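You operate a simulated robot arm through the tools that you are given. There is no shell and no other tool. Be economical: measure what you need, move in short steps, check, and stop when the job is done.

The job below is to be done with a simulated two-armed robot. You get a single attempt, and the scene is never put back.

## Task
Move the small blue spool from the feeder to the tray and carry it out.
Fine: hub nut on its post, tray latch shut, tray on the blue work mat, both hands; the dry box stays open.
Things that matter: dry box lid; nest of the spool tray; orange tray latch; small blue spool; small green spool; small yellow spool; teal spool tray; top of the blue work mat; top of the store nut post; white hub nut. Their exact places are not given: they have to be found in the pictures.

The check looks at the end state, three seconds after you hand in, the way a careful person would. Anything else that was tipped, shoved, dropped, spilled or broken makes it a failure.

## Robot
Two 7-joint arms with two-finger parallel grippers on one trunk, on a base that drives. Base frame: it is fixed to the floor where the robot stands at the start and does not move with it; the origin is under the middle of the robot, x ahead of it, y to its left, z up. Lengths are in mm, angles in degrees, forces in N, time in s.
The left shoulder is at the start at [60, 143, 971], the right one opposite. Places, roughly: dry box lid [800, 400, 1000]; nest of the spool tray [800, 800, 800]; orange tray latch [800, 900, 900]; top of the blue work mat [1000, 1200, 800]; top of the store nut post [400, -100, 900]; white hub nut (5x5x3 cm) [600, 0, 1000]. Payload 1.57 kg a hand.
Tool frame (each hand has its own): the origin (TCP) lies between the finger pads and is the grasp point; the fingertips stand 30 mm ahead of it; z points along the fingers, y is the line along which they close. Largest opening 110 mm; finger width 24, thickness 12; the body of the gripper, 48 by 112 mm, starts 78 mm behind the TCP.
Orientation is that of the tool frame in the base frame, as a unit quaternion [x, y, z, w]. With the fingers straight down and closing along the base's y, the tool's x points along the base's -x, its y along +y and its z along -z.

## Interface
- The arms move only by the tool drive_tool. It takes "left_rows", "right_rows" or both (then of equal length, played together; a hand with none holds still); each is text: rows parted by semicolons, each of 7 numbers parted by spaces: the shift along the base's x, y, z in mm, then the turn, a rotation vector about the base's x, y, z in rad, then the closure in counts, from 0 (fully open) to 255 (shut). In form: tx ty tz ax ay az hand; .... A call has 1 to 12 rows; each row shifts and turns the commanded pose from where the row before left it. A row lasts 0.2 s, in which the tool goes at most 50 mm and 8.6 degrees; a call with a longer step from one row to the next is refused whole, and so is a gripper value outside its range. Where a pose cannot be reached the arm comes as near as it can. A force on the tool above 70 N (or 10 N above the force at the start of the call, whichever is more), or a blocked arm, ends the call early, and 0.2 s more pass. Each finger travels about 45 mm/s and halts on what it meets, pressing with about 23 N; the grip force reading is that of the motor and also rises with nothing between the fingers. The clock runs only during rows and for 0.2 s after the last one: add rows that do not move to give the fingers time. The reply holds the time, the measured pose of the TCP, the force on the tool along the base axes, the opening and the grip force, in the units named above and with some noise, with the torque about the TCP (base axes, N m) and any sound that the robot's microphone picked up.
- Cameras (640 x 400 px; columns grow to the right, rows downward): "scene" is now at [50.9, 35.9, 1589]; the picture's right is [0.36, -0.93, 0.00], its down [-0.71, -0.28, -0.65] and it looks along [0.60, 0.24, -0.76] (base axes); focal length 256 px, centre (320, 200). "left" rides on the left gripper at [70, -16, -141] in its tool frame; the picture's right is [0.23, 0.97, 0.00], its down [-0.86, 0.20, -0.48] and it looks along [-0.47, 0.11, 0.88] (tool axes); focal length 222 px, centre (320, 200). "right" rides on the right gripper at [70, 16, -141] in its tool frame; the picture's right is [-0.23, 0.97, 0.00], its down [-0.86, -0.20, -0.48] and it looks along [-0.47, -0.11, 0.88] (tool axes); focal length 222 px, centre (320, 200).
- camera(camera): a new picture of that camera. No time passes.
- slide_trunk(by): slides the trunk up (or, below 0, down) by that many mm; the arms and the scene camera ride with it, the base frame stays. It gives what a move gives, with no picture.
- steer(legs): drives the robot by 1 to 6 legs, each [ahead, left, turn to the left] in mm, mm and degrees, along the robot's own axes; the way and the turn of a leg run together, so that a leg with both is an arc; at most 1500 mm and 180 degrees a leg. The arms and the cameras ride along, it lands a little off, and it stops where it bumps. It gives what a move gives.
- aim_head(pan, tilt): turns the head with the scene camera to pan (to the left, within 86 degrees either way) and tilt (down, from -29 to 69), counted from straight ahead of the robot. It gives what a move gives.
- measure_at(camera, pixels): for up to 12 pixels [column, row] of the newest picture of that camera ("zoom" is the newest enlarged one), the place [x, y, z] in the base frame of the surface seen there, good to about 2 mm, but the place of the scene camera against the robot may be out by one fixed shift of up to 25 mm in any direction. No time passes.
- inspect(camera, box): a new picture of the part [left, top, right, bottom] of that camera's present view, enlarged. No time passes.
- job_done(): hands the job in; it is judged then, once.

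Keep the steps short. Do not move on a guess: measure, check each grasp and each placing, and mend mistakes. In all there are 80 turns and 78 pictures (those below and enlarged ones count). Leave the grippers open and the arms clear of the work at the hand-in unless told otherwise, and finish with a single line.

The tools are called by a JSON object that holds its "name" and its "arguments". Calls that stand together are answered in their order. drive_tool: Moves the arms, as the interface text tells. Its arguments: {"type":"object","properties":{"left_rows":{"type":"string"},"right_rows":{"type":"string"}},"required":[]} The other tools are called the same way: slide_trunk (by) slides the trunk up or down; steer (legs) drives the base; aim_head (pan, tilt) turns the head that bears the scene camera; camera (camera) takes a picture; measure_at (camera, pixels) gives the place of the surface under pixels of a picture; inspect (camera, box) takes an enlarged picture of a part of a camera's view; job_done () hands the job in.

At the start:

```text
t: 0.0
left_tool_pos: [306.2, 345.8, 1121.3]
left_ee_rot: [-0.001, 1.0, -0.001, 0.0]
left_ft_force: [-0.4, 0.1, -0.1]
left_ft_torque: [-0.04, 0.0, -0.02]
left_finger_gap: 110.1
left_grip_force: 0.1
right_tool_pos: [390.6, -2.9, 1164.3]
right_ee_rot: [0.0, 1.0, 0.0, 0.002]
right_ft_force: [0.5, -0.1, 0.5]
right_ft_torque: [0.02, -0.04, 0.0]
right_finger_gap: 110.1
right_grip_force: 0.1
trunk travel left (down, up): [-569.0, 21.0]
robot x, y, heading: [-0.4, 4.1, -0.1]
head pan, tilt: [21.3, 49.6]
```

scene: 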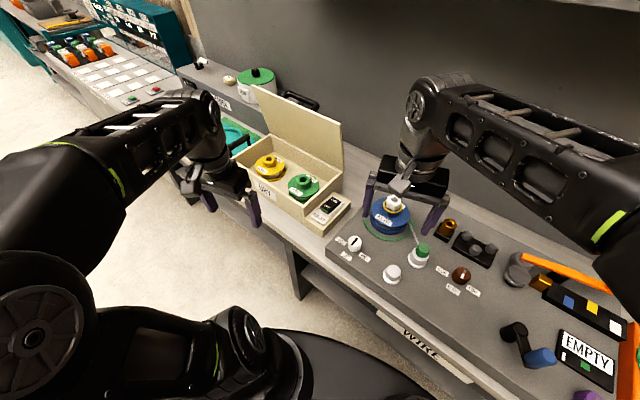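
right: 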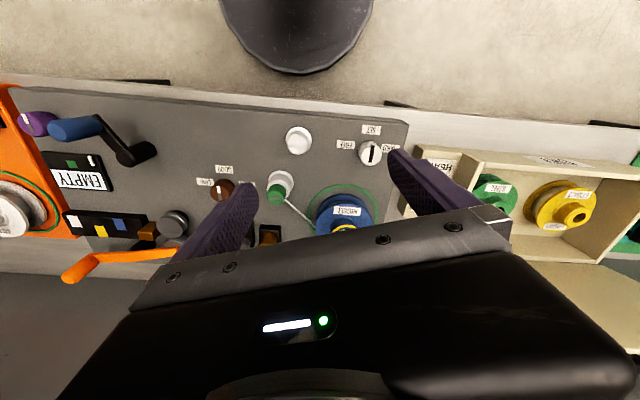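
left: 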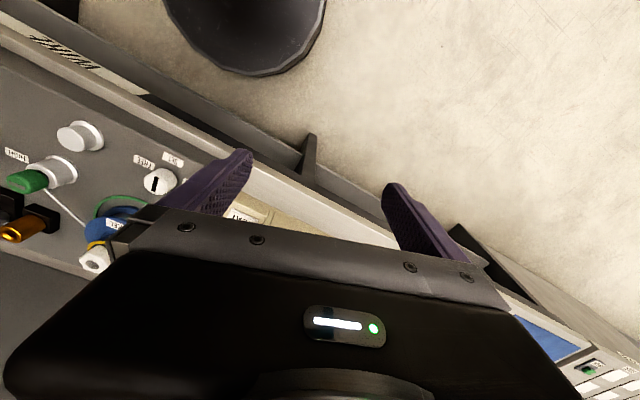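

I see the blue spool with a white hub nut around (392,212) in the scene picture. I'll enlarge that area and the left area with the tray.

{"name": "inspect", "arguments": {"camera": "scene", "box": [320, 160, 480, 300]}}

{"name": "inspect", "arguments": {"camera": "scene", "box": [170, 50, 350, 210]}}

{"name": "inspect", "arguments": {"camera": "scene", "box": [480, 240, 640, 400]}}

```text
2.86 times, centred on (400, 230) of scene
```

zoom: 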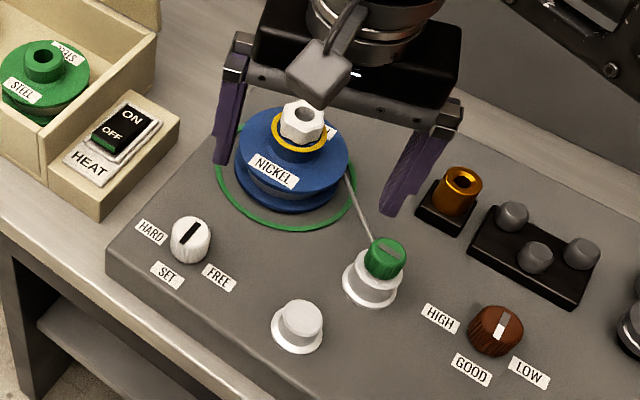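

```text
2.50 times, centred on (260, 130) of scene
```

zoom: 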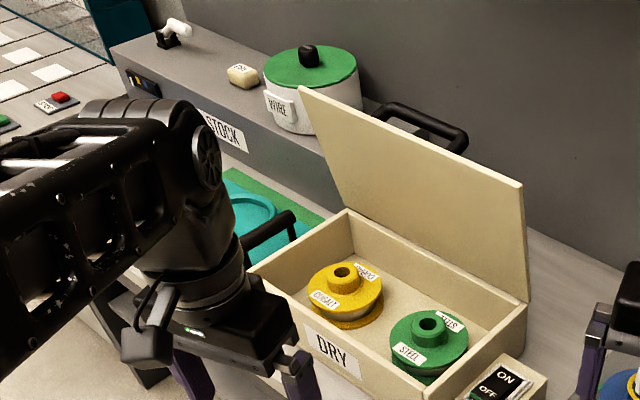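

```text
2.50 times, centred on (560, 320) of scene
```

zoom: 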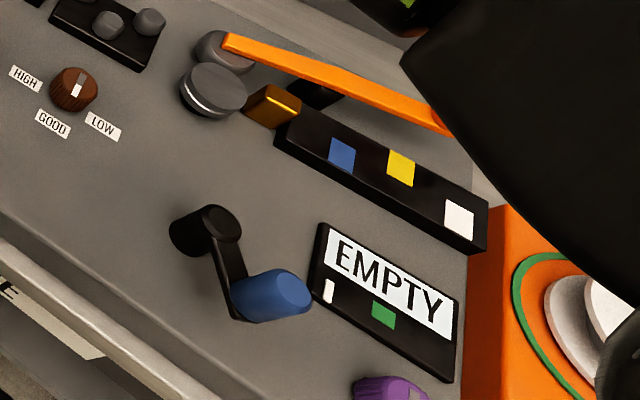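

The machine has knobs and a wire from the spool. I'll pan the head left to see the tray and mat, and right to see the rest.

{"name": "aim_head", "arguments": {"pan": 60, "tilt": 35}}

{"name": "camera", "arguments": {"camera": "scene"}}

{"name": "aim_head", "arguments": {"pan": -15, "tilt": 55}}

{"name": "camera", "arguments": {"camera": "scene"}}

```text
t: 1.1
left_tool_pos: [306.3, 345.0, 1119.9]
left_ee_rot: [0.001, 1.0, 0.001, -0.001]
left_ft_force: [0.2, 0.3, 0.1]
left_ft_torque: [-0.01, 0.0, -0.02]
left_finger_gap: 109.8
left_grip_force: 0.0
right_tool_pos: [390.8, -3.4, 1165.2]
right_ee_rot: [0.0, 1.0, 0.0, 0.0]
right_ft_force: [-0.5, 0.0, 0.4]
right_ft_torque: [0.04, 0.0, -0.01]
right_finger_gap: 109.9
right_grip_force: 0.0
trunk travel left (down, up): [-569.0, 21.0]
robot x, y, heading: [1.0, 3.0, 0.3]
head pan, tilt: [60.0, 35.0]
```

```text
71 pictures are left
```

scene: 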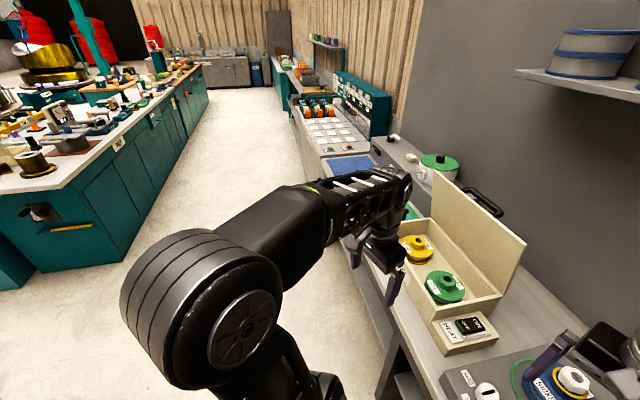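

```text
t: 2.5
left_tool_pos: [307.8, 345.9, 1120.3]
left_ee_rot: [0.0, 1.0, 0.001, 0.0]
left_ft_force: [0.4, -0.7, -0.7]
left_ft_torque: [0.0, 0.0, 0.01]
left_finger_gap: 109.9
left_grip_force: 0.0
right_tool_pos: [389.7, -3.5, 1164.6]
right_ee_rot: [0.0, 1.0, 0.0, 0.001]
right_ft_force: [-0.7, 0.4, 0.5]
right_ft_torque: [0.03, 0.01, -0.01]
right_finger_gap: 110.0
right_grip_force: 0.1
trunk travel left (down, up): [-569.0, 21.0]
robot x, y, heading: [-1.2, 0.5, 0.0]
head pan, tilt: [-15.0, 55.0]
```

```text
70 pictures are left
```

scene: 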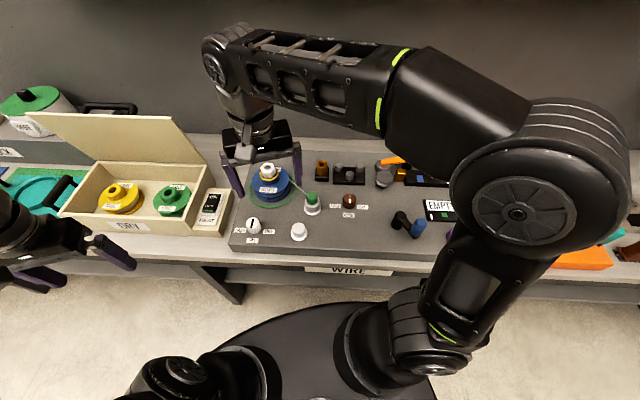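

I'll measure the main features in both the right-hand camera and the current scene picture to find the fixed shift of the scene camera.

{"name": "measure_at", "arguments": {"camera": "right", "pixels": [[298, 138], [370, 152], [280, 192], [222, 190], [345, 212], [345, 230], [365, 190], [492, 186], [570, 208], [130, 155], [320, 185], [300, 215]]}}

{"name": "measure_at", "arguments": {"camera": "scene", "pixels": [[298, 230], [252, 224], [311, 197], [349, 201], [268, 168], [266, 188], [246, 190], [175, 190], [118, 190], [321, 163], [311, 209], [299, 238]]}}

{"name": "inspect", "arguments": {"camera": "scene", "box": [220, 130, 460, 270]}}

{"name": "inspect", "arguments": {"camera": "right", "box": [180, 100, 420, 250]}}

```text
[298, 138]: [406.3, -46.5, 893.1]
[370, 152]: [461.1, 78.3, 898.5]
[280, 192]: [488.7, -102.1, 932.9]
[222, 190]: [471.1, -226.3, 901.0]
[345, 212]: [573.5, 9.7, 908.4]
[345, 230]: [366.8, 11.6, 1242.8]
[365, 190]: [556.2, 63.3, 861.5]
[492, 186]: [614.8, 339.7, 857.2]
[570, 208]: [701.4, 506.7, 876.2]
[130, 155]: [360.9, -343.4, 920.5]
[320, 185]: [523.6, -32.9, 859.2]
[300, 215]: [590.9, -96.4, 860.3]
```

```text
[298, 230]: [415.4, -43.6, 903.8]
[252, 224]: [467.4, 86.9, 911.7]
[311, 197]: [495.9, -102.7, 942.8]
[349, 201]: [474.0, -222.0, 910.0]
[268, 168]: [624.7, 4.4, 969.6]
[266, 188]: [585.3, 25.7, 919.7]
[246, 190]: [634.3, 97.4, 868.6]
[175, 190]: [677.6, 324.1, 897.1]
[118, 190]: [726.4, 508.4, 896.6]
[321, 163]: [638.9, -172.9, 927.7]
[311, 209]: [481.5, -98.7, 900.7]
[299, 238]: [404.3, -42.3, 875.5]
```

```text
2.67 times, centred on (340, 200) of scene
```

zoom: 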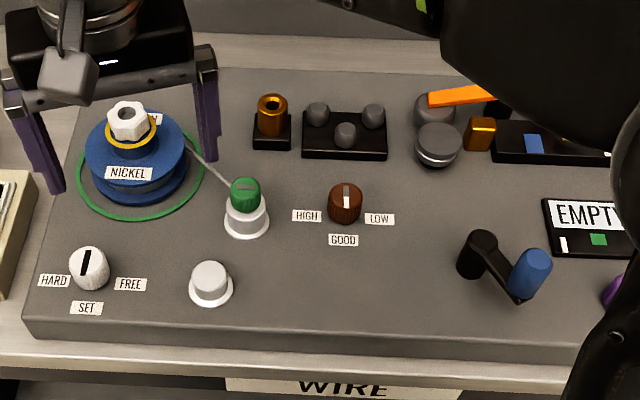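

```text
2.67 times, centred on (300, 175) of right
```

zoom: 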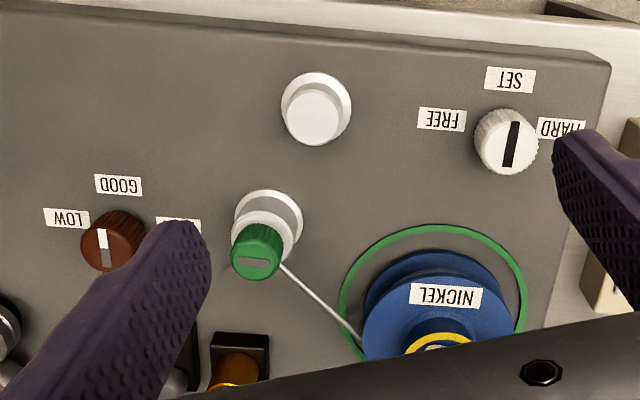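

The scene camera reads about (+8, +1, +10) mm too high against the right hand camera. I'll move the right hand forward 130 mm at its height, so that its camera sees the nut and the wire clamp closely.

{"name": "drive_tool", "arguments": {"right_rows": "45 0 0 0 0 0 0;45 0 0 0 0 0 0;40 0 0 0 0 0 0;0 0 0 0 0 0 0"}}

{"name": "camera", "arguments": {"camera": "right"}}

{"name": "inspect", "arguments": {"camera": "right", "box": [220, 60, 420, 200]}}

```text
t: 3.5
left_tool_pos: [306.4, 344.8, 1120.3]
left_ee_rot: [0.0, 1.0, 0.0, 0.0]
left_ft_force: [0.3, 0.7, 0.0]
left_ft_torque: [-0.02, 0.0, 0.05]
left_finger_gap: 110.0
left_grip_force: 0.1
right_tool_pos: [413.2, -4.5, 1165.5]
right_ee_rot: [0.0, 1.0, 0.001, 0.002]
right_ft_force: [0.0, 0.8, -0.6]
right_ft_torque: [0.01, 0.0, -0.01]
right_finger_gap: 110.1
right_grip_force: 0.1
right hand out of reach, approached as far as the arm can: row 1, 2, 3
trunk travel left (down, up): [-569.0, 21.0]
robot x, y, heading: [2.2, -1.5, 0.1]
head pan, tilt: [-15.0, 55.0]
```

```text
67 pictures are left
```

right: 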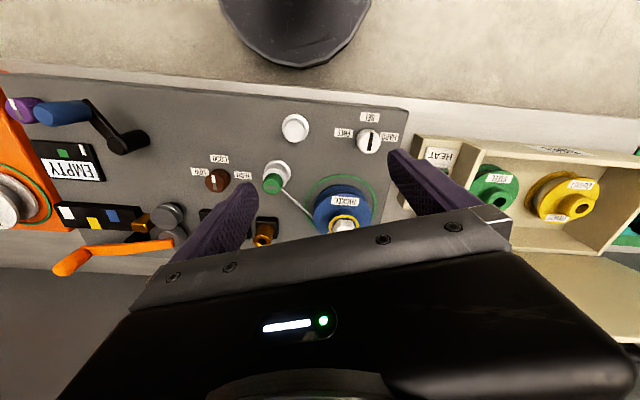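

```text
2.86 times, centred on (320, 130) of right
```

zoom: 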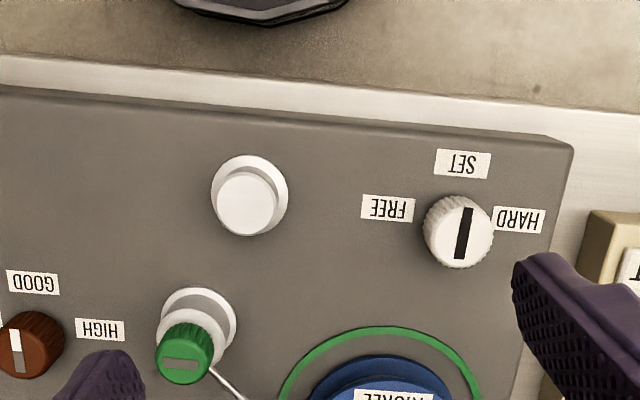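

The hand can't go forward at this height. I'll lower it 70 mm, then go forward; the tips stay at about z 1065, well above the nut (top about 960).

{"name": "drive_tool", "arguments": {"right_rows": "-20 0 -25 0 0 0 0;0 0 -45 0 0 0 0;0 0 0 0 0 0 0;45 0 0 0 0 0 0;45 0 0 0 0 0 0;40 0 0 0 0 0 0;0 0 0 0 0 0 0"}}

{"name": "camera", "arguments": {"camera": "right"}}

```text
t: 5.1
left_tool_pos: [304.9, 345.3, 1121.1]
left_ee_rot: [0.0, 1.0, -0.001, 0.0]
left_ft_force: [-0.1, -0.5, 0.0]
left_ft_torque: [0.01, -0.01, 0.0]
left_finger_gap: 109.8
left_grip_force: 0.1
right_tool_pos: [522.2, -5.9, 1099.4]
right_ee_rot: [0.0, 1.0, 0.001, 0.001]
right_ft_force: [0.0, 0.3, 0.0]
right_ft_torque: [0.0, -0.04, 0.0]
right_finger_gap: 110.0
right_grip_force: 0.1
trunk travel left (down, up): [-569.0, 21.0]
robot x, y, heading: [0.2, 0.9, -0.0]
head pan, tilt: [-15.0, 55.0]
```

```text
65 pictures are left
```

right: 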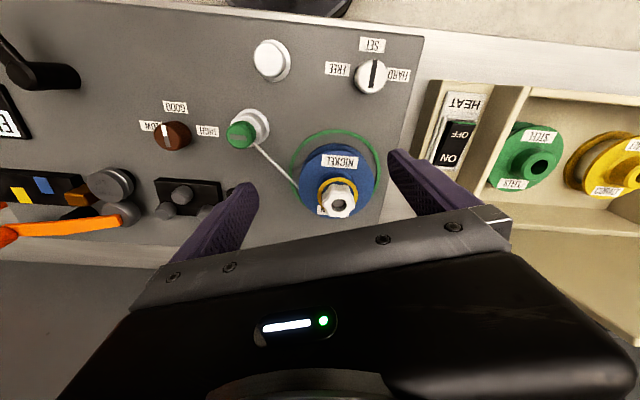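

{"name": "inspect", "arguments": {"camera": "right", "box": [220, 30, 420, 230]}}

{"name": "measure_at", "arguments": {"camera": "right", "pixels": [[332, 192], [341, 204], [338, 214], [325, 205], [354, 205], [340, 160], [310, 185], [372, 185], [267, 55], [370, 78], [240, 134], [297, 190]]}}

```text
2.00 times, centred on (320, 130) of right
```

zoom: 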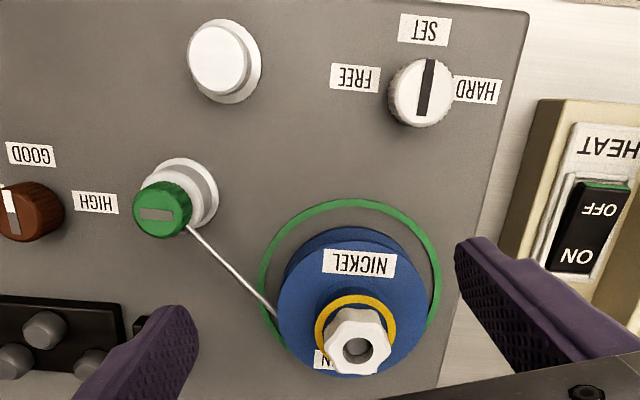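

```text
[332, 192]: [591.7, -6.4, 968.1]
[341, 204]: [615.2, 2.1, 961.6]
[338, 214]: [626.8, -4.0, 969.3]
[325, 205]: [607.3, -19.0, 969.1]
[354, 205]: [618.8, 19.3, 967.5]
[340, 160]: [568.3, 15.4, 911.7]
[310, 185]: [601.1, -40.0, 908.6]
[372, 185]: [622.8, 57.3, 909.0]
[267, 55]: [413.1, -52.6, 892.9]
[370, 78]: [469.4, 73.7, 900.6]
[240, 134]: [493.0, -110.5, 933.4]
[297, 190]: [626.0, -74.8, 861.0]
```

The nut is white and hexagonal, its top at about z 968. Its centre is near (613, 1). I'll measure the yellow ring, the flange, the white post and the wire in the enlarged picture.

{"name": "inspect", "arguments": {"camera": "right", "box": [290, 170, 390, 230]}}

{"name": "measure_at", "arguments": {"camera": "zoom", "pixels": [[320, 220], [290, 150], [235, 130], [195, 165], [420, 160], [330, 70], [270, 215], [410, 215], [370, 265], [270, 130], [180, 240], [130, 200]]}}

{"name": "measure_at", "arguments": {"camera": "right", "pixels": [[258, 55], [282, 58], [270, 42], [268, 68], [289, 60], [256, 70], [250, 138], [256, 122], [262, 134], [280, 170], [252, 133], [265, 148]]}}

```text
6.40 times, centred on (340, 200) of right
```

zoom: 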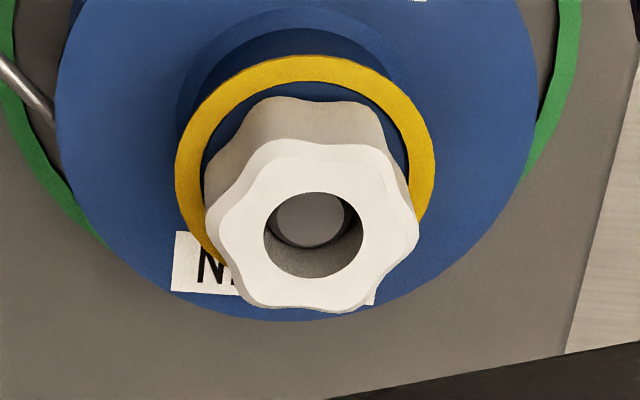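

```text
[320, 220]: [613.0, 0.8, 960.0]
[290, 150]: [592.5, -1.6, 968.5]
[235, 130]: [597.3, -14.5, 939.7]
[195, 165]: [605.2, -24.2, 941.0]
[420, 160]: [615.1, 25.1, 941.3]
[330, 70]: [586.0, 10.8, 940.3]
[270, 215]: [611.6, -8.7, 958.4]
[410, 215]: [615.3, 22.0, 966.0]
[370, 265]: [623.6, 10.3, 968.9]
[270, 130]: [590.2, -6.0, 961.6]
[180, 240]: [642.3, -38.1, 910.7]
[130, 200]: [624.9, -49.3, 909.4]
```

```text
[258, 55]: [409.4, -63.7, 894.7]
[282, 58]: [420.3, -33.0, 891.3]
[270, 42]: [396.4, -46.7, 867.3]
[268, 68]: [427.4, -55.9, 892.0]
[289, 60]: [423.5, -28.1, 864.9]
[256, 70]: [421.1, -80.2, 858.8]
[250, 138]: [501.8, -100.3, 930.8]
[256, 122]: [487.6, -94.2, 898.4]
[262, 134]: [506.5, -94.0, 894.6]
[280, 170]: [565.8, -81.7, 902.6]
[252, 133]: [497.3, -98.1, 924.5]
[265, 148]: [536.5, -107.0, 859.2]
```

The nut is a scalloped knob about 45 mm across and spans z 940 to 969, sitting on the yellow ring at z 940 and centred near (613, 1). The plain white post at about (411, -49, top 893) matches the store post. I'll go above the nut and descend to TCP z 975, which puts the tips at 945, above the ring.

{"name": "drive_tool", "arguments": {"right_rows": "45 4 0 0 0 0 0;46 3 0 0 0 0 0;0 0 -45 0 0 0 0;0 0 -45 0 0 0 0;0 0 -20 0 0 0 0;0 0 0 0 0 0 0"}}

{"name": "camera", "arguments": {"camera": "right"}}

```text
t: 6.5
left_tool_pos: [305.7, 345.3, 1121.7]
left_ee_rot: [0.0, 1.0, 0.0, 0.0]
left_ft_force: [-0.4, -0.7, -0.1]
left_ft_torque: [0.02, 0.02, 0.0]
left_finger_gap: 109.9
left_grip_force: 0.0
right_tool_pos: [554.7, -1.1, 985.6]
right_ee_rot: [0.0, 1.0, 0.0, 0.001]
right_ft_force: [-0.3, 0.3, -0.1]
right_ft_torque: [0.03, 0.0, -0.03]
right_finger_gap: 110.0
right_grip_force: 0.1
right hand out of reach, approached as far as the arm can: row 1, 2
trunk travel left (down, up): [-569.0, 21.0]
robot x, y, heading: [-1.0, 1.0, -0.2]
head pan, tilt: [-15.0, 55.0]
```

```text
62 pictures are left
```

right: 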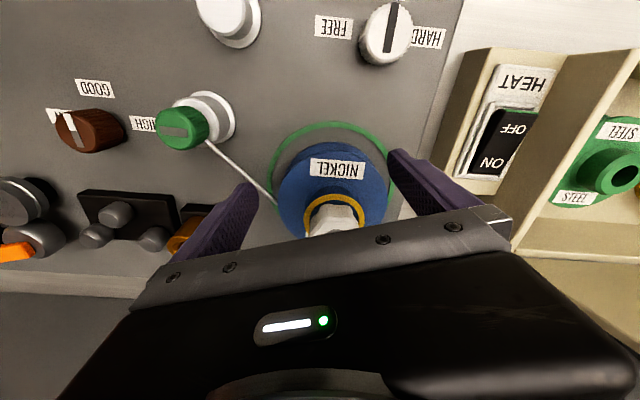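

The hand is short in x (554.7) because of the reach at height. At this lower height I'll go on forward, open fingers passing either side of the nut.

{"name": "drive_tool", "arguments": {"right_rows": "30 1 0 0 0 0 0;28 1 0 0 0 0 0;0 0 0 0 0 0 0"}}

```text
t: 7.3
left_tool_pos: [305.2, 343.9, 1120.9]
left_ee_rot: [0.0, 1.0, -0.001, 0.0]
left_ft_force: [-0.1, 0.5, -1.1]
left_ft_torque: [-0.01, 0.0, 0.0]
left_finger_gap: 109.9
left_grip_force: 0.0
right_tool_pos: [612.4, 0.9, 987.7]
right_ee_rot: [0.0, 1.0, 0.0, 0.001]
right_ft_force: [-1.0, 0.7, 0.2]
right_ft_torque: [0.01, -0.01, 0.01]
right_finger_gap: 110.2
right_grip_force: 0.0
trunk travel left (down, up): [-569.0, 21.0]
robot x, y, heading: [-2.7, 0.4, -0.0]
head pan, tilt: [-15.0, 55.0]
```

Centred over the nut at (612.4, 0.9). Down 13 mm and close.

{"name": "drive_tool", "arguments": {"right_rows": "0 0 -13 0 0 0 0;0 0 0 0 0 0 0;0 0 0 0 0 0 255;0 0 0 0 0 0 255;0 0 0 0 0 0 255;0 0 0 0 0 0 255;0 0 0 0 0 0 255;0 0 0 0 0 0 255;0 0 0 0 0 0 255"}}

{"name": "camera", "arguments": {"camera": "right"}}

```text
t: 9.3
left_tool_pos: [306.6, 345.3, 1120.1]
left_ee_rot: [0.0, 1.0, 0.001, 0.001]
left_ft_force: [-0.3, -0.5, 0.6]
left_ft_torque: [-0.01, 0.02, 0.06]
left_finger_gap: 110.0
left_grip_force: 0.2
right_tool_pos: [611.4, 0.1, 973.5]
right_ee_rot: [0.0, 1.0, 0.0, 0.001]
right_ft_force: [-0.4, -7.6, 0.8]
right_ft_torque: [-0.18, 0.03, 0.05]
right_finger_gap: 47.1
right_grip_force: 23.2
trunk travel left (down, up): [-569.0, 21.0]
robot x, y, heading: [0.5, 3.5, -0.1]
head pan, tilt: [-15.0, 55.0]
```

```text
61 pictures are left
```

right: 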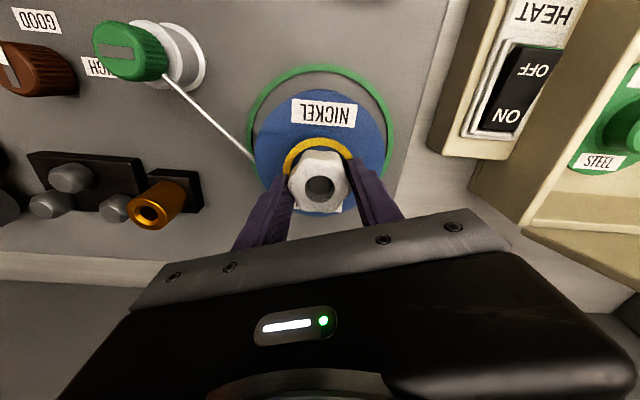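

The nut is gripped with a gap of 47 mm. I'll test-lift 4 mm and read the force.

{"name": "drive_tool", "arguments": {"right_rows": "0 -1 2 0 0 0 255;0 0 2 0 0 0 255;0 0 0 0 0 0 255"}}

```text
t: 10.1
left_tool_pos: [307.6, 345.4, 1119.7]
left_ee_rot: [0.001, 1.0, 0.001, -0.001]
left_ft_force: [0.6, -0.1, 0.5]
left_ft_torque: [0.02, -0.01, 0.01]
left_finger_gap: 109.9
left_grip_force: 0.1
right_tool_pos: [613.0, 0.8, 975.1]
right_ee_rot: [-0.001, 1.0, -0.001, -0.002]
right_ft_force: [0.4, -0.1, -21.9]
right_ft_torque: [0.0, -0.01, 0.12]
right_finger_gap: 47.0
right_grip_force: 23.4
trunk travel left (down, up): [-569.0, 21.0]
robot x, y, heading: [2.4, 0.7, -0.1]
head pan, tilt: [-15.0, 55.0]
```

It resists with 22 N, so it is threaded. I'll relax the lift and turn it counter-clockwise seen from above (+z) by about 48 degrees, watching the torque.

{"name": "drive_tool", "arguments": {"right_rows": "0 0 -3 0 0 0 255;0 0 0 0 0 0.14 255;0 0 0 0 0 0.14 255;0 0 0 0 0 0.14 255;0 0 0 0 0 0.14 255;0 0 0 0 0 0.14 255;0 0 0 0 0 0.14 255;0 0 0 0 0 0 255"}}

{"name": "camera", "arguments": {"camera": "right"}}

```text
t: 11.9
left_tool_pos: [305.2, 346.3, 1120.0]
left_ee_rot: [0.0, 1.0, 0.0, 0.0]
left_ft_force: [0.4, -0.4, 0.5]
left_ft_torque: [0.02, 0.01, -0.03]
left_finger_gap: 109.8
left_grip_force: 0.0
right_tool_pos: [613.3, 0.5, 975.6]
right_ee_rot: [-0.409, 0.912, 0.001, 0.002]
right_ft_force: [-7.1, 7.7, -3.4]
right_ft_torque: [0.17, 0.16, 0.02]
right_finger_gap: 47.2
right_grip_force: 23.0
trunk travel left (down, up): [-569.0, 21.0]
robot x, y, heading: [1.7, 4.8, 0.3]
head pan, tilt: [-15.0, 55.0]
```

```text
60 pictures are left
```

right: 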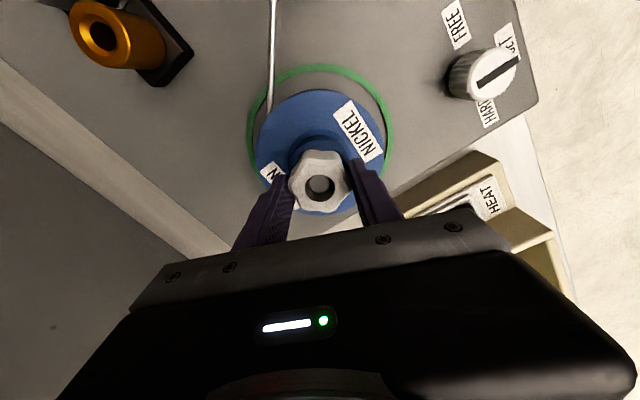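

The yellow ring is no longer visible. I'll enlarge this view.

{"name": "inspect", "arguments": {"camera": "right", "box": [250, 70, 410, 220]}}

{"name": "measure_at", "arguments": {"camera": "zoom", "pixels": [[280, 350], [282, 450], [200, 290], [180, 330], [290, 380], [280, 320]]}}

```text
2.67 times, centred on (330, 145) of right
```

zoom: 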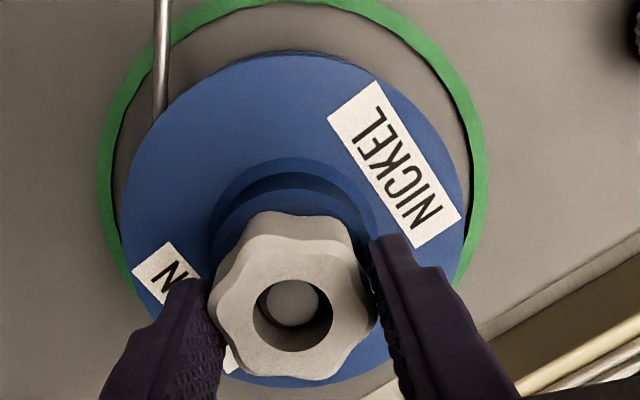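

```text
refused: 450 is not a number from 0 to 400
```

The yellow mark vanished, so the nut seems loosened. I'll test-lift 6 mm.

{"name": "drive_tool", "arguments": {"right_rows": "0 0 3 0 0 0 255;0 0 3 0 0 0 255;0 0 0 0 0 0 255"}}

```text
t: 12.7
left_tool_pos: [307.6, 345.7, 1120.4]
left_ee_rot: [0.001, 1.0, -0.001, -0.001]
left_ft_force: [-0.1, 0.7, 0.3]
left_ft_torque: [0.0, -0.04, 0.02]
left_finger_gap: 109.9
left_grip_force: 0.1
right_tool_pos: [612.4, 0.4, 978.4]
right_ee_rot: [-0.407, 0.913, 0.0, -0.002]
right_ft_force: [-9.2, 8.0, -21.9]
right_ft_torque: [0.1, -0.04, 0.03]
right_finger_gap: 47.0
right_grip_force: 22.7
trunk travel left (down, up): [-569.0, 21.0]
robot x, y, heading: [1.0, 1.2, -0.1]
head pan, tilt: [-15.0, 55.0]
```

Still held. I'll keep turning, with a slight upward allowance.

{"name": "drive_tool", "arguments": {"right_rows": "0.5 -0.5 -4 0 0 0 255;0 0 0 0 0 0.14 255;0 0 0 0 0 0.14 255;0 0 0 0 0 0.14 255;0 0 0 0 0 0.14 255;0 0 0 0 0 0.14 255;0 0 0 0 0 0.14 255;0 0 0 0 0 0.14 255;0 0 0 0 0 0 255"}}

{"name": "inspect", "arguments": {"camera": "right", "box": [230, 60, 430, 220]}}

```text
t: 14.7
left_tool_pos: [304.7, 346.1, 1119.4]
left_ee_rot: [0.0, 1.0, -0.001, 0.0]
left_ft_force: [0.3, 0.6, -0.4]
left_ft_torque: [0.02, 0.0, 0.01]
left_finger_gap: 110.0
left_grip_force: 0.1
right_tool_pos: [611.9, 1.0, 980.4]
right_ee_rot: [0.791, -0.612, -0.001, -0.001]
right_ft_force: [-10.4, 11.7, 8.8]
right_ft_torque: [0.41, 0.34, 0.02]
right_finger_gap: 46.9
right_grip_force: 22.6
trunk travel left (down, up): [-569.0, 21.0]
robot x, y, heading: [2.8, -2.7, 0.0]
head pan, tilt: [-15.0, 55.0]
```

```text
2.50 times, centred on (330, 140) of right
```

zoom: 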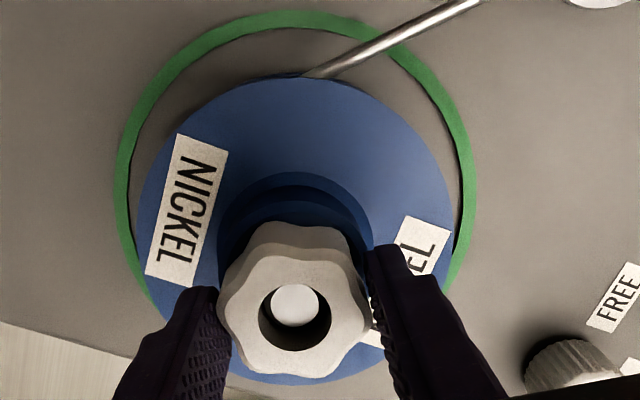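

The nut is rising (z 980). I continue turning with an upward 0.8 mm per row.

{"name": "drive_tool", "arguments": {"right_rows": "0 0 2 0 0 0.14 255;0 0 0.8 0 0 0.14 255;0 0 0.8 0 0 0.14 255;0 0 0.8 0 0 0.14 255;0 0 0.8 0 0 0.14 255;0 0 0.8 0 0 0.14 255;0 0 0 0 0 0 255"}}

```text
t: 16.3
left_tool_pos: [306.6, 347.3, 1119.6]
left_ee_rot: [0.0, 1.0, -0.001, -0.001]
left_ft_force: [-0.5, -0.4, -0.2]
left_ft_torque: [0.02, -0.01, -0.03]
left_finger_gap: 110.2
left_grip_force: 0.1
right_tool_pos: [614.2, -0.5, 981.5]
right_ee_rot: [0.971, -0.237, -0.002, 0.001]
right_ft_force: [-11.2, 9.7, -17.7]
right_ft_torque: [0.29, 0.2, 0.03]
right_finger_gap: 47.0
right_grip_force: 23.2
trunk travel left (down, up): [-569.0, 21.0]
robot x, y, heading: [-1.8, 3.2, 0.0]
head pan, tilt: [-15.0, 55.0]
```

Turned about 152 degrees so far and the nut has risen about 8 mm. I continue.

{"name": "drive_tool", "arguments": {"right_rows": "0 0 -1 0 0 0.14 255;0 0 0.4 0 0 0.14 255;0 0 0.4 0 0 0.14 255;0 0 0.4 0 0 0.14 255;0 0 0.4 0 0 0.14 255;0 0 0.4 0 0 0.14 255;0 0 0.4 0 0 0.14 255;0 0 0.4 0 0 0.14 255;0 0 0 0 0 0 255"}}

{"name": "inspect", "arguments": {"camera": "right", "box": [230, 60, 430, 220]}}

```text
t: 18.3
left_tool_pos: [308.1, 346.4, 1120.1]
left_ee_rot: [0.0, 1.0, 0.0, -0.001]
left_ft_force: [-0.1, -0.3, 0.1]
left_ft_torque: [-0.02, -0.03, -0.03]
left_finger_gap: 109.9
left_grip_force: 0.1
right_tool_pos: [607.7, -3.5, 982.6]
right_ee_rot: [0.951, 0.31, 0.007, 0.002]
right_ft_force: [20.9, 4.2, 12.3]
right_ft_torque: [0.38, -0.28, -0.09]
right_finger_gap: 47.5
right_grip_force: 23.1
right hand out of reach, approached as far as the arm can: row 8
trunk travel left (down, up): [-569.0, 21.0]
robot x, y, heading: [-1.2, -2.0, 0.1]
head pan, tilt: [-15.0, 55.0]
```

```text
2.50 times, centred on (330, 140) of right
```

zoom: 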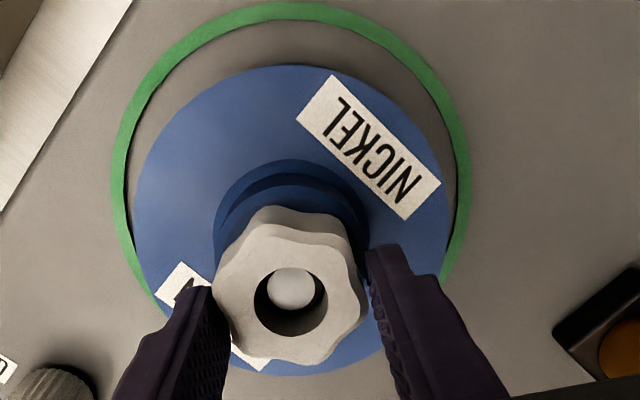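

The wrist reached its end, about 216 degrees in total. I'll test-lift 5 mm to see if the nut is free.

{"name": "drive_tool", "arguments": {"right_rows": "3 3 1 0 0 -0.05 255;1 0 3 0 0 0 255;0 0 3 0 0 0 255;0 0 0 0 0 0 255"}}

```text
t: 19.3
left_tool_pos: [306.7, 342.7, 1120.3]
left_ee_rot: [0.001, 1.0, 0.001, -0.001]
left_ft_force: [-0.4, 0.1, 0.4]
left_ft_torque: [0.02, -0.02, 0.02]
left_finger_gap: 109.9
left_grip_force: 0.0
right_tool_pos: [607.0, -4.0, 982.9]
right_ee_rot: [0.957, 0.289, -0.006, 0.001]
right_ft_force: [2.7, -20.9, -21.0]
right_ft_torque: [-0.36, 0.21, -0.11]
right_finger_gap: 47.0
right_grip_force: 22.9
trunk travel left (down, up): [-569.0, 21.0]
robot x, y, heading: [-2.9, 0.9, 0.1]
head pan, tilt: [-15.0, 55.0]
```

Still held by thread. I'll ratchet: open to about 75 mm, recentre on (613, 1), turn back about 280 degrees in three calls, and grip again.

{"name": "drive_tool", "arguments": {"right_rows": "0 0 -4 0 0 0 80;0 0 0 0 0 0 80;3 2 0 0 0 -0.145 80;2 2 0 0 0 -0.145 80;0 0 0 0 0 -0.145 80;0 0 0 0 0 -0.145 80;0 0 0 0 0 -0.145 80;0 0 0 0 0 -0.145 80;0 0 0 0 0 -0.145 80;0 0 0 0 0 -0.145 80;0 0 0 0 0 -0.145 80;0 0 0 0 0 -0.145 80"}}

{"name": "drive_tool", "arguments": {"right_rows": "0 0 0 0 0 -0.145 80;0 0 0 0 0 -0.145 80;0 0 0 0 0 -0.145 80;0 0 0 0 0 -0.145 80;0 0 0 0 0 -0.145 80;0 0 0 0 0 -0.145 80;0 0 0 0 0 -0.145 80;0 0 0 0 0 -0.145 80;0 0 0 0 0 -0.145 80;0 0 0 0 0 -0.145 80;0 0 0 0 0 -0.145 80;0 0 0 0 0 -0.145 80"}}

```text
t: 21.9
left_tool_pos: [306.3, 345.3, 1121.2]
left_ee_rot: [0.001, 1.0, 0.0, 0.0]
left_ft_force: [-0.9, -0.4, -0.3]
left_ft_torque: [0.01, 0.02, 0.03]
left_finger_gap: 110.0
left_grip_force: 0.0
right_tool_pos: [611.6, 4.6, 982.5]
right_ee_rot: [0.908, -0.42, 0.0, -0.001]
right_ft_force: [-0.6, 0.4, -0.5]
right_ft_torque: [-0.01, 0.03, 0.0]
right_finger_gap: 75.5
right_grip_force: 0.0
trunk travel left (down, up): [-569.0, 21.0]
robot x, y, heading: [0.3, -0.1, 0.1]
head pan, tilt: [-15.0, 55.0]
```

```text
t: 24.5
left_tool_pos: [306.0, 345.4, 1121.0]
left_ee_rot: [0.0, 1.0, 0.0, 0.0]
left_ft_force: [0.7, 0.5, 0.0]
left_ft_torque: [0.0, 0.01, 0.01]
left_finger_gap: 110.0
left_grip_force: 0.1
right_tool_pos: [611.2, 6.4, 982.8]
right_ee_rot: [-0.264, 0.965, 0.0, 0.001]
right_ft_force: [0.0, 0.9, -0.1]
right_ft_torque: [0.01, 0.02, 0.01]
right_finger_gap: 75.6
right_grip_force: 0.1
trunk travel left (down, up): [-569.0, 21.0]
robot x, y, heading: [1.3, 1.2, -0.1]
head pan, tilt: [-15.0, 55.0]
```

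Now at +31 degrees. I'll turn back another 95 degrees, shifting y by -4.5 and x by +1.5 to recentre.

{"name": "drive_tool", "arguments": {"right_rows": "1.5 -4.5 0 0 0 -0.145 80;0 0 0 0 0 -0.145 80;0 0 0 0 0 -0.145 80;0 0 0 0 0 -0.145 80;0 0 0 0 0 -0.145 80;0 0 0 0 0 -0.145 80;0 0 0 0 0 -0.145 80;0 0 0 0 0 -0.145 80;0 0 0 0 0 -0.145 80;0 0 0 0 0 -0.145 80;0 0 0 0 0 -0.145 80;0 0 0 0 0 0 80"}}

{"name": "inspect", "arguments": {"camera": "right", "box": [230, 80, 430, 230]}}

{"name": "measure_at", "arguments": {"camera": "zoom", "pixels": [[290, 260], [290, 290], [250, 300], [340, 300], [290, 345], [290, 230]]}}

```text
t: 27.1
left_tool_pos: [306.0, 345.9, 1120.8]
left_ee_rot: [-0.001, 1.0, 0.001, 0.0]
left_ft_force: [0.7, -0.2, 0.5]
left_ft_torque: [-0.01, 0.0, 0.02]
left_finger_gap: 110.0
left_grip_force: 0.0
right_tool_pos: [612.2, 1.0, 982.5]
right_ee_rot: [0.505, 0.863, 0.0, 0.001]
right_ft_force: [-0.4, 0.1, 0.5]
right_ft_torque: [-0.02, -0.04, 0.03]
right_finger_gap: 75.3
right_grip_force: 0.1
trunk travel left (down, up): [-569.0, 21.0]
robot x, y, heading: [1.3, -0.2, 0.1]
head pan, tilt: [-15.0, 55.0]
```

```text
2.67 times, centred on (330, 155) of right
```

zoom: 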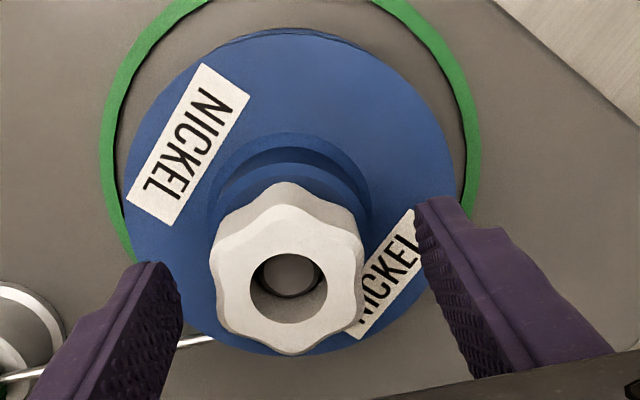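

```text
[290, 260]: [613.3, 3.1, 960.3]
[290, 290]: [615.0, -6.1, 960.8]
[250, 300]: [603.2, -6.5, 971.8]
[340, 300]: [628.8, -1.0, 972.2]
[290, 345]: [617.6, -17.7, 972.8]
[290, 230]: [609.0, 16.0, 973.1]
```

The nut top is at 972.5, so it has risen about 4 mm over 216 degrees (about 6.5 mm pitch). I'll go down 3 mm, grip and turn on.

{"name": "drive_tool", "arguments": {"right_rows": "1 -1 -3 0 0 0 80;0 0 0 0 0 0 255;0 0 0 0 0 0 255;0 0 0 0 0 0 255;0 0 0.1 0 0 0.145 255;0 0 0.2 0 0 0.145 255;0 0 0.2 0 0 0.145 255;0 0 0.2 0 0 0.145 255;0 0 0.2 0 0 0.145 255;0 0 0.2 0 0 0.145 255;0 0 0.2 0 0 0.145 255;0 0 0.2 0 0 0.145 255"}}

{"name": "drive_tool", "arguments": {"right_rows": "0 0 0.2 0 0 0.145 255;0 0 0.2 0 0 0.145 255;0 0 0.2 0 0 0.145 255;0 0 0.2 0 0 0.145 255;0 0 0.2 0 0 0.145 255;0 0 0.2 0 0 0.145 255;0 0 0.2 0 0 0.145 255;0 0 0.2 0 0 0.145 255;0 0 0.2 0 0 0.145 255;0 0 0.2 0 0 0.145 255;0 0 0.2 0 0 0.145 255;0 0 0.2 0 0 0.145 255"}}

```text
t: 29.7
left_tool_pos: [305.7, 345.1, 1121.4]
left_ee_rot: [0.0, 1.0, 0.001, 0.0]
left_ft_force: [0.1, 0.3, 0.5]
left_ft_torque: [0.0, -0.01, 0.04]
left_finger_gap: 110.0
left_grip_force: 0.1
right_tool_pos: [611.8, -0.0, 981.4]
right_ee_rot: [-0.053, 0.999, 0.0, 0.0]
right_ft_force: [-16.3, -4.8, -8.8]
right_ft_torque: [-0.2, 0.22, 0.0]
right_finger_gap: 47.0
right_grip_force: 22.8
trunk travel left (down, up): [-569.0, 21.0]
robot x, y, heading: [-2.3, 3.3, 0.2]
head pan, tilt: [-15.0, 55.0]
```

```text
t: 32.3
left_tool_pos: [305.8, 345.0, 1121.2]
left_ee_rot: [0.001, 1.0, -0.001, 0.001]
left_ft_force: [-0.6, 0.6, -0.6]
left_ft_torque: [-0.03, 0.03, 0.03]
left_finger_gap: 110.0
left_grip_force: 0.1
right_tool_pos: [612.8, 1.4, 985.3]
right_ee_rot: [0.798, -0.603, -0.001, -0.001]
right_ft_force: [-11.6, -1.0, -2.3]
right_ft_torque: [0.0, 0.35, -0.06]
right_finger_gap: 47.0
right_grip_force: 23.0
trunk travel left (down, up): [-569.0, 21.0]
robot x, y, heading: [-1.5, 0.0, 0.1]
head pan, tilt: [-15.0, 55.0]
```

Good, low forces. At +106 degrees now; turning on to about +200.

{"name": "drive_tool", "arguments": {"right_rows": "1 0 0.1 0 0 0.145 255;0 0 0.1 0 0 0.145 255;0 0 0.2 0 0 0.145 255;0 0 0.2 0 0 0.145 255;0 0 0.2 0 0 0.145 255;0 0 0.2 0 0 0.145 255;0 0 0.2 0 0 0.145 255;0 0 0.2 0 0 0.145 255;0 0 0.2 0 0 0.145 255;0 0 0.2 0 0 0.145 255;0 0 0.2 0 0 0.145 255;0 0 0 0 0 0 255"}}

{"name": "drive_tool", "arguments": {"right_rows": "0 0 2.5 0 0 0 255;0 0 2.5 0 0 0 255;0 0 0 0 0 0 255"}}

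```text
t: 34.9
left_tool_pos: [304.7, 345.9, 1120.9]
left_ee_rot: [0.0, 1.0, 0.001, 0.001]
left_ft_force: [-0.4, 0.5, -0.6]
left_ft_torque: [0.01, 0.03, 0.03]
left_finger_gap: 109.9
left_grip_force: 0.1
right_tool_pos: [612.8, 0.9, 986.8]
right_ee_rot: [0.989, 0.15, -0.001, 0.001]
right_ft_force: [-20.3, -1.3, -1.2]
right_ft_torque: [-0.06, 0.6, -0.05]
right_finger_gap: 47.2
right_grip_force: 22.6
trunk travel left (down, up): [-569.0, 21.0]
robot x, y, heading: [-0.4, 5.2, -0.1]
head pan, tilt: [-15.0, 55.0]
```

```text
t: 35.7
left_tool_pos: [305.2, 344.9, 1121.5]
left_ee_rot: [0.0, 1.0, 0.0, 0.001]
left_ft_force: [0.4, -0.4, 0.9]
left_ft_torque: [-0.03, 0.0, 0.0]
left_finger_gap: 110.0
left_grip_force: 0.1
right_tool_pos: [615.0, 0.9, 992.9]
right_ee_rot: [0.989, 0.148, 0.002, 0.001]
right_ft_force: [-6.1, 0.6, 8.7]
right_ft_torque: [-0.02, 0.29, -0.02]
right_finger_gap: 46.9
right_grip_force: 23.1
trunk travel left (down, up): [-569.0, 21.0]
robot x, y, heading: [-0.0, -1.3, 0.0]
head pan, tilt: [-15.0, 55.0]
```

The nut moved up freely to z 993. I'll lift 25 mm more and look.

{"name": "drive_tool", "arguments": {"right_rows": "0 0 5 0 0 0 255;0 0 10 0 0 0 255;0 0 10 0 0 0 255;0 0 0 0 0 0 255"}}

{"name": "inspect", "arguments": {"camera": "right", "box": [200, 40, 440, 240]}}

```text
t: 36.7
left_tool_pos: [305.6, 344.4, 1120.3]
left_ee_rot: [0.0, 1.0, 0.0, -0.001]
left_ft_force: [-0.2, 0.2, 0.6]
left_ft_torque: [-0.01, 0.0, -0.01]
left_finger_gap: 110.1
left_grip_force: 0.1
right_tool_pos: [614.5, 1.0, 1014.0]
right_ee_rot: [0.989, 0.149, -0.001, 0.0]
right_ft_force: [-0.3, 0.2, -0.7]
right_ft_torque: [-0.02, 0.03, 0.02]
right_finger_gap: 47.2
right_grip_force: 22.7
trunk travel left (down, up): [-569.0, 21.0]
robot x, y, heading: [-0.5, 2.1, -0.2]
head pan, tilt: [-15.0, 55.0]
```

```text
2.00 times, centred on (320, 140) of right
```

zoom: 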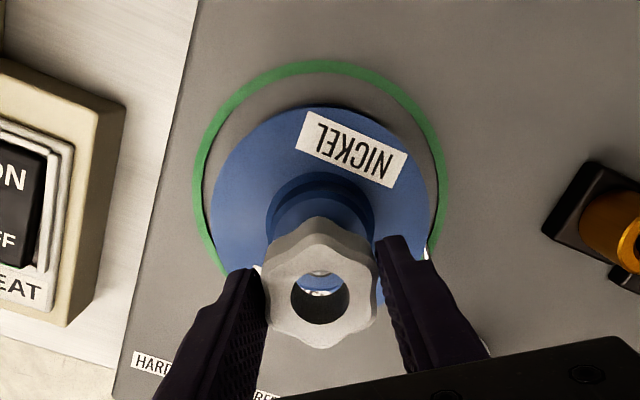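

The nut is free in the hand. I'll carry it toward the white post (about 411, -49), turning the wrist back on the way.

{"name": "drive_tool", "arguments": {"right_rows": "-10 0 0 0 0 -0.145 255;-18 -4 0 0 0 -0.145 255;-18 -4 0 0 0 -0.145 255;-18 -5 0 0 0 -0.145 255;-18 -5 0 0 0 -0.145 255;-18 -5 0 0 0 -0.145 255;-18 -5 0 0 0 -0.145 255;-18 -5 0 0 0 -0.145 255;-18 -5 0 0 0 -0.145 255;-18 -5 0 0 0 -0.145 255;-18 -5 0 0 0 -0.145 255;-14 -2 0 0 0 -0.145 255"}}

{"name": "drive_tool", "arguments": {"right_rows": "0 0 0 0 0 -0.145 255;0 0 0 0 0 -0.145 255;0 0 0 0 0 -0.145 255;0 0 0 0 0 -0.145 255;0 0 0 0 0 -0.145 255;0 0 0 0 0 -0.145 255;0 0 0 0 0 -0.145 255;0 0 0 0 0 -0.145 255;0 0 0 0 0 -0.145 255;0 0 0 0 0 -0.145 255;0 0 0 0 0 -0.145 255;0 0 0 0 0 0 255"}}

{"name": "camera", "arguments": {"camera": "right"}}

{"name": "camera", "arguments": {"camera": "scene"}}

```text
t: 39.3
left_tool_pos: [305.5, 344.9, 1121.5]
left_ee_rot: [0.001, 1.0, 0.0, -0.001]
left_ft_force: [-0.1, -0.3, -0.5]
left_ft_torque: [0.0, 0.0, 0.0]
left_finger_gap: 110.0
left_grip_force: 0.1
right_tool_pos: [411.3, -49.9, 1017.3]
right_ee_rot: [0.75, -0.661, -0.001, 0.0]
right_ft_force: [-0.1, 0.3, -0.4]
right_ft_torque: [-0.04, -0.01, 0.03]
right_finger_gap: 46.9
right_grip_force: 23.4
trunk travel left (down, up): [-569.0, 21.0]
robot x, y, heading: [-0.6, -0.7, 0.0]
head pan, tilt: [-15.0, 55.0]
```

```text
t: 41.9
left_tool_pos: [306.9, 345.5, 1120.2]
left_ee_rot: [0.0, 1.0, 0.001, 0.0]
left_ft_force: [0.3, -0.5, -0.5]
left_ft_torque: [0.01, 0.0, -0.01]
left_finger_gap: 110.0
left_grip_force: 0.1
right_tool_pos: [410.9, -50.2, 1016.4]
right_ee_rot: [-0.05, 0.999, -0.001, 0.001]
right_ft_force: [-0.1, -0.4, -0.1]
right_ft_torque: [-0.01, -0.03, 0.02]
right_finger_gap: 47.0
right_grip_force: 22.8
trunk travel left (down, up): [-569.0, 21.0]
robot x, y, heading: [-1.2, -0.2, 0.1]
head pan, tilt: [-15.0, 55.0]
```

```text
54 pictures are left
```

right: 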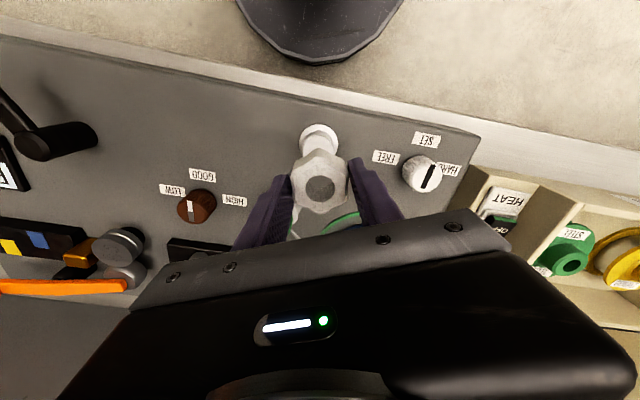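

```text
53 pictures are left
```

scene: 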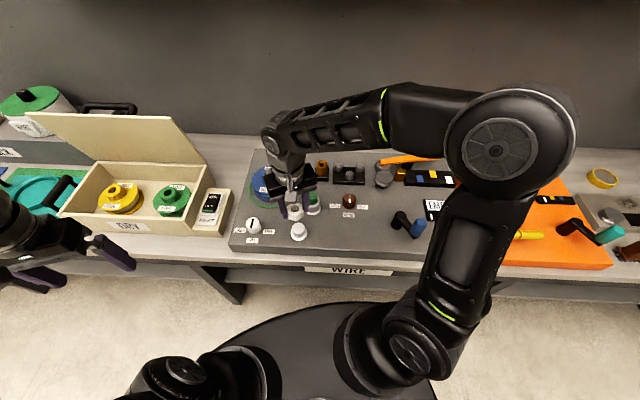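

I'll measure the post's edges (around (319,140)) and the nut in the hand.

{"name": "inspect", "arguments": {"camera": "right", "box": [270, 110, 370, 220]}}

{"name": "measure_at", "arguments": {"camera": "zoom", "pixels": [[312, 70], [265, 90], [362, 90], [310, 100], [285, 120], [340, 120], [320, 145], [280, 140], [350, 140], [240, 300], [380, 290], [318, 375]]}}

```text
3.64 times, centred on (320, 165) of right
```

zoom: 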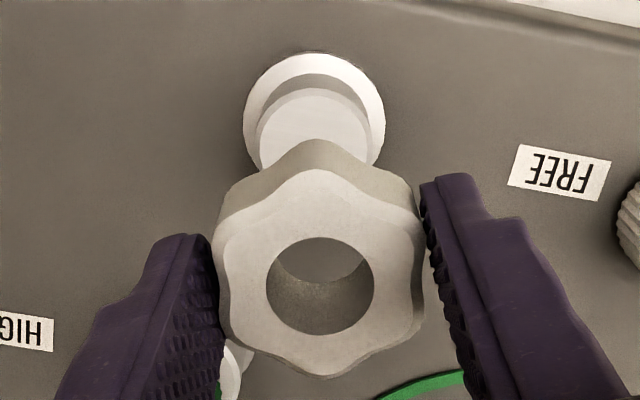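

```text
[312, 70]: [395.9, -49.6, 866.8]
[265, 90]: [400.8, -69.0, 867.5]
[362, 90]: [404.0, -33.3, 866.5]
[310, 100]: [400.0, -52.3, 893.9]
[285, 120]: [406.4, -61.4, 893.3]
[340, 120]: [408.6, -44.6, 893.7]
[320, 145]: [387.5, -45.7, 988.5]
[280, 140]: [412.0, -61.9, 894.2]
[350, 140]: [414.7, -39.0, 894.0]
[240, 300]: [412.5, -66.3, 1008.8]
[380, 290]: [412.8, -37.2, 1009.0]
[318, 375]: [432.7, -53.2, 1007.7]
```

Post centre is about (415.5, -52) with its flat top at z 894. The nut in the hand is centred near (410.5, -50), top 1009, bottom about 979. I'll shift (+5, -2) and go down 78 mm, leaving a few mm.

{"name": "drive_tool", "arguments": {"right_rows": "5 -2 0 0 0 0 255;0 0 -30 0 0 0 255;0 0 -30 0 0 0 255;0 0 -18 0 0 0 255;0 0 0 0 0 0 255"}}

{"name": "inspect", "arguments": {"camera": "right", "box": [220, 100, 420, 225]}}

{"name": "inspect", "arguments": {"camera": "scene", "box": [230, 150, 370, 260]}}

```text
t: 43.1
left_tool_pos: [304.7, 345.1, 1119.4]
left_ee_rot: [0.0, 1.0, 0.0, 0.0]
left_ft_force: [-0.3, 0.0, 0.0]
left_ft_torque: [0.02, 0.03, 0.01]
left_finger_gap: 110.0
left_grip_force: 0.1
right_tool_pos: [416.6, -52.6, 936.1]
right_ee_rot: [-0.052, 0.999, 0.0, 0.001]
right_ft_force: [0.2, 0.3, -0.4]
right_ft_torque: [-0.03, -0.04, -0.03]
right_finger_gap: 46.9
right_grip_force: 22.8
trunk travel left (down, up): [-569.0, 21.0]
robot x, y, heading: [1.2, 2.6, 0.1]
head pan, tilt: [-15.0, 55.0]
```

```text
3.20 times, centred on (320, 162) of right
```

zoom: 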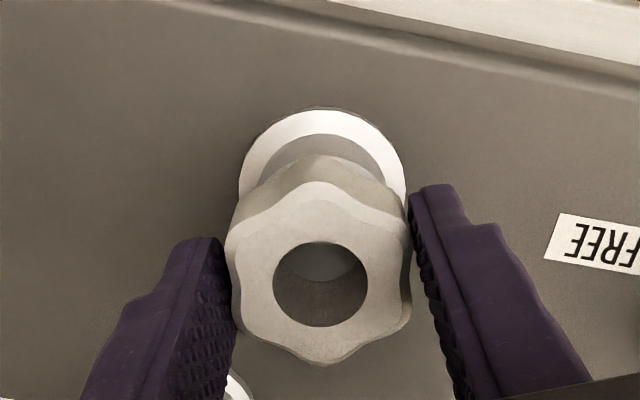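

```text
3.64 times, centred on (300, 205) of scene
```

zoom: 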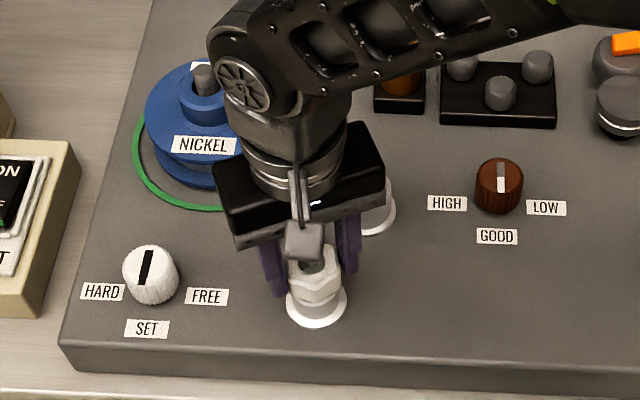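

The nut is centred on the post. I'll lower it in small steps until I feel contact.

{"name": "drive_tool", "arguments": {"right_rows": "0 0 -2 0 0 0 255;0 0 -2 0 0 0 255;0 0 -2 0 0 0 255;0 0 -1 0 0 0 255;0 0 0 0 0 0 255"}}

```text
t: 44.3
left_tool_pos: [306.5, 345.3, 1120.4]
left_ee_rot: [0.0, 1.0, 0.0, -0.001]
left_ft_force: [0.2, 0.5, 0.3]
left_ft_torque: [0.0, -0.01, 0.01]
left_finger_gap: 110.0
left_grip_force: 0.0
right_tool_pos: [416.2, -51.1, 931.0]
right_ee_rot: [-0.052, 0.999, 0.0, 0.001]
right_ft_force: [-1.0, 1.4, -1.0]
right_ft_torque: [0.01, -0.03, 0.02]
right_finger_gap: 47.0
right_grip_force: 23.3
trunk travel left (down, up): [-569.0, 21.0]
robot x, y, heading: [-0.3, -1.4, -0.0]
head pan, tilt: [-15.0, 55.0]
```

{"name": "drive_tool", "arguments": {"right_rows": "0 0 -1.5 0 0 0 255;0 0 -1.5 0 0 0 255;0 0 -1.5 0 0 0 255;0 0 0 0 0 0 255"}}

{"name": "inspect", "arguments": {"camera": "right", "box": [220, 100, 420, 225]}}

{"name": "measure_at", "arguments": {"camera": "zoom", "pixels": [[250, 270], [385, 270], [320, 350], [320, 200], [320, 270]]}}

```text
t: 45.3
left_tool_pos: [305.3, 345.4, 1121.6]
left_ee_rot: [0.0, 1.0, 0.0, 0.001]
left_ft_force: [-0.1, -0.5, 0.7]
left_ft_torque: [0.02, -0.02, -0.03]
left_finger_gap: 110.2
left_grip_force: 0.0
right_tool_pos: [415.8, -51.5, 928.1]
right_ee_rot: [-0.051, 0.999, 0.002, 0.003]
right_ft_force: [-0.3, -3.0, 21.7]
right_ft_torque: [-0.18, -0.04, -0.06]
right_finger_gap: 47.0
right_grip_force: 22.8
trunk travel left (down, up): [-569.0, 21.0]
robot x, y, heading: [1.4, -1.0, -0.1]
head pan, tilt: [-15.0, 55.0]
```

```text
3.20 times, centred on (320, 162) of right
```

zoom: 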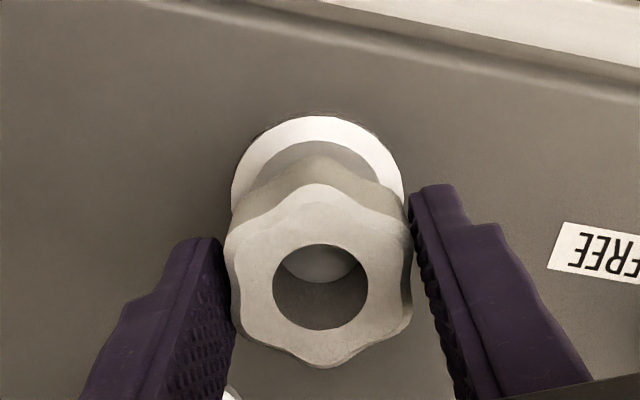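

```text
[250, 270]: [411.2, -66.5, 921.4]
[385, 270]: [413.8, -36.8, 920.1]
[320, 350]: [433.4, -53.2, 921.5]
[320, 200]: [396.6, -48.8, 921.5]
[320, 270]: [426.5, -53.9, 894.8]
```

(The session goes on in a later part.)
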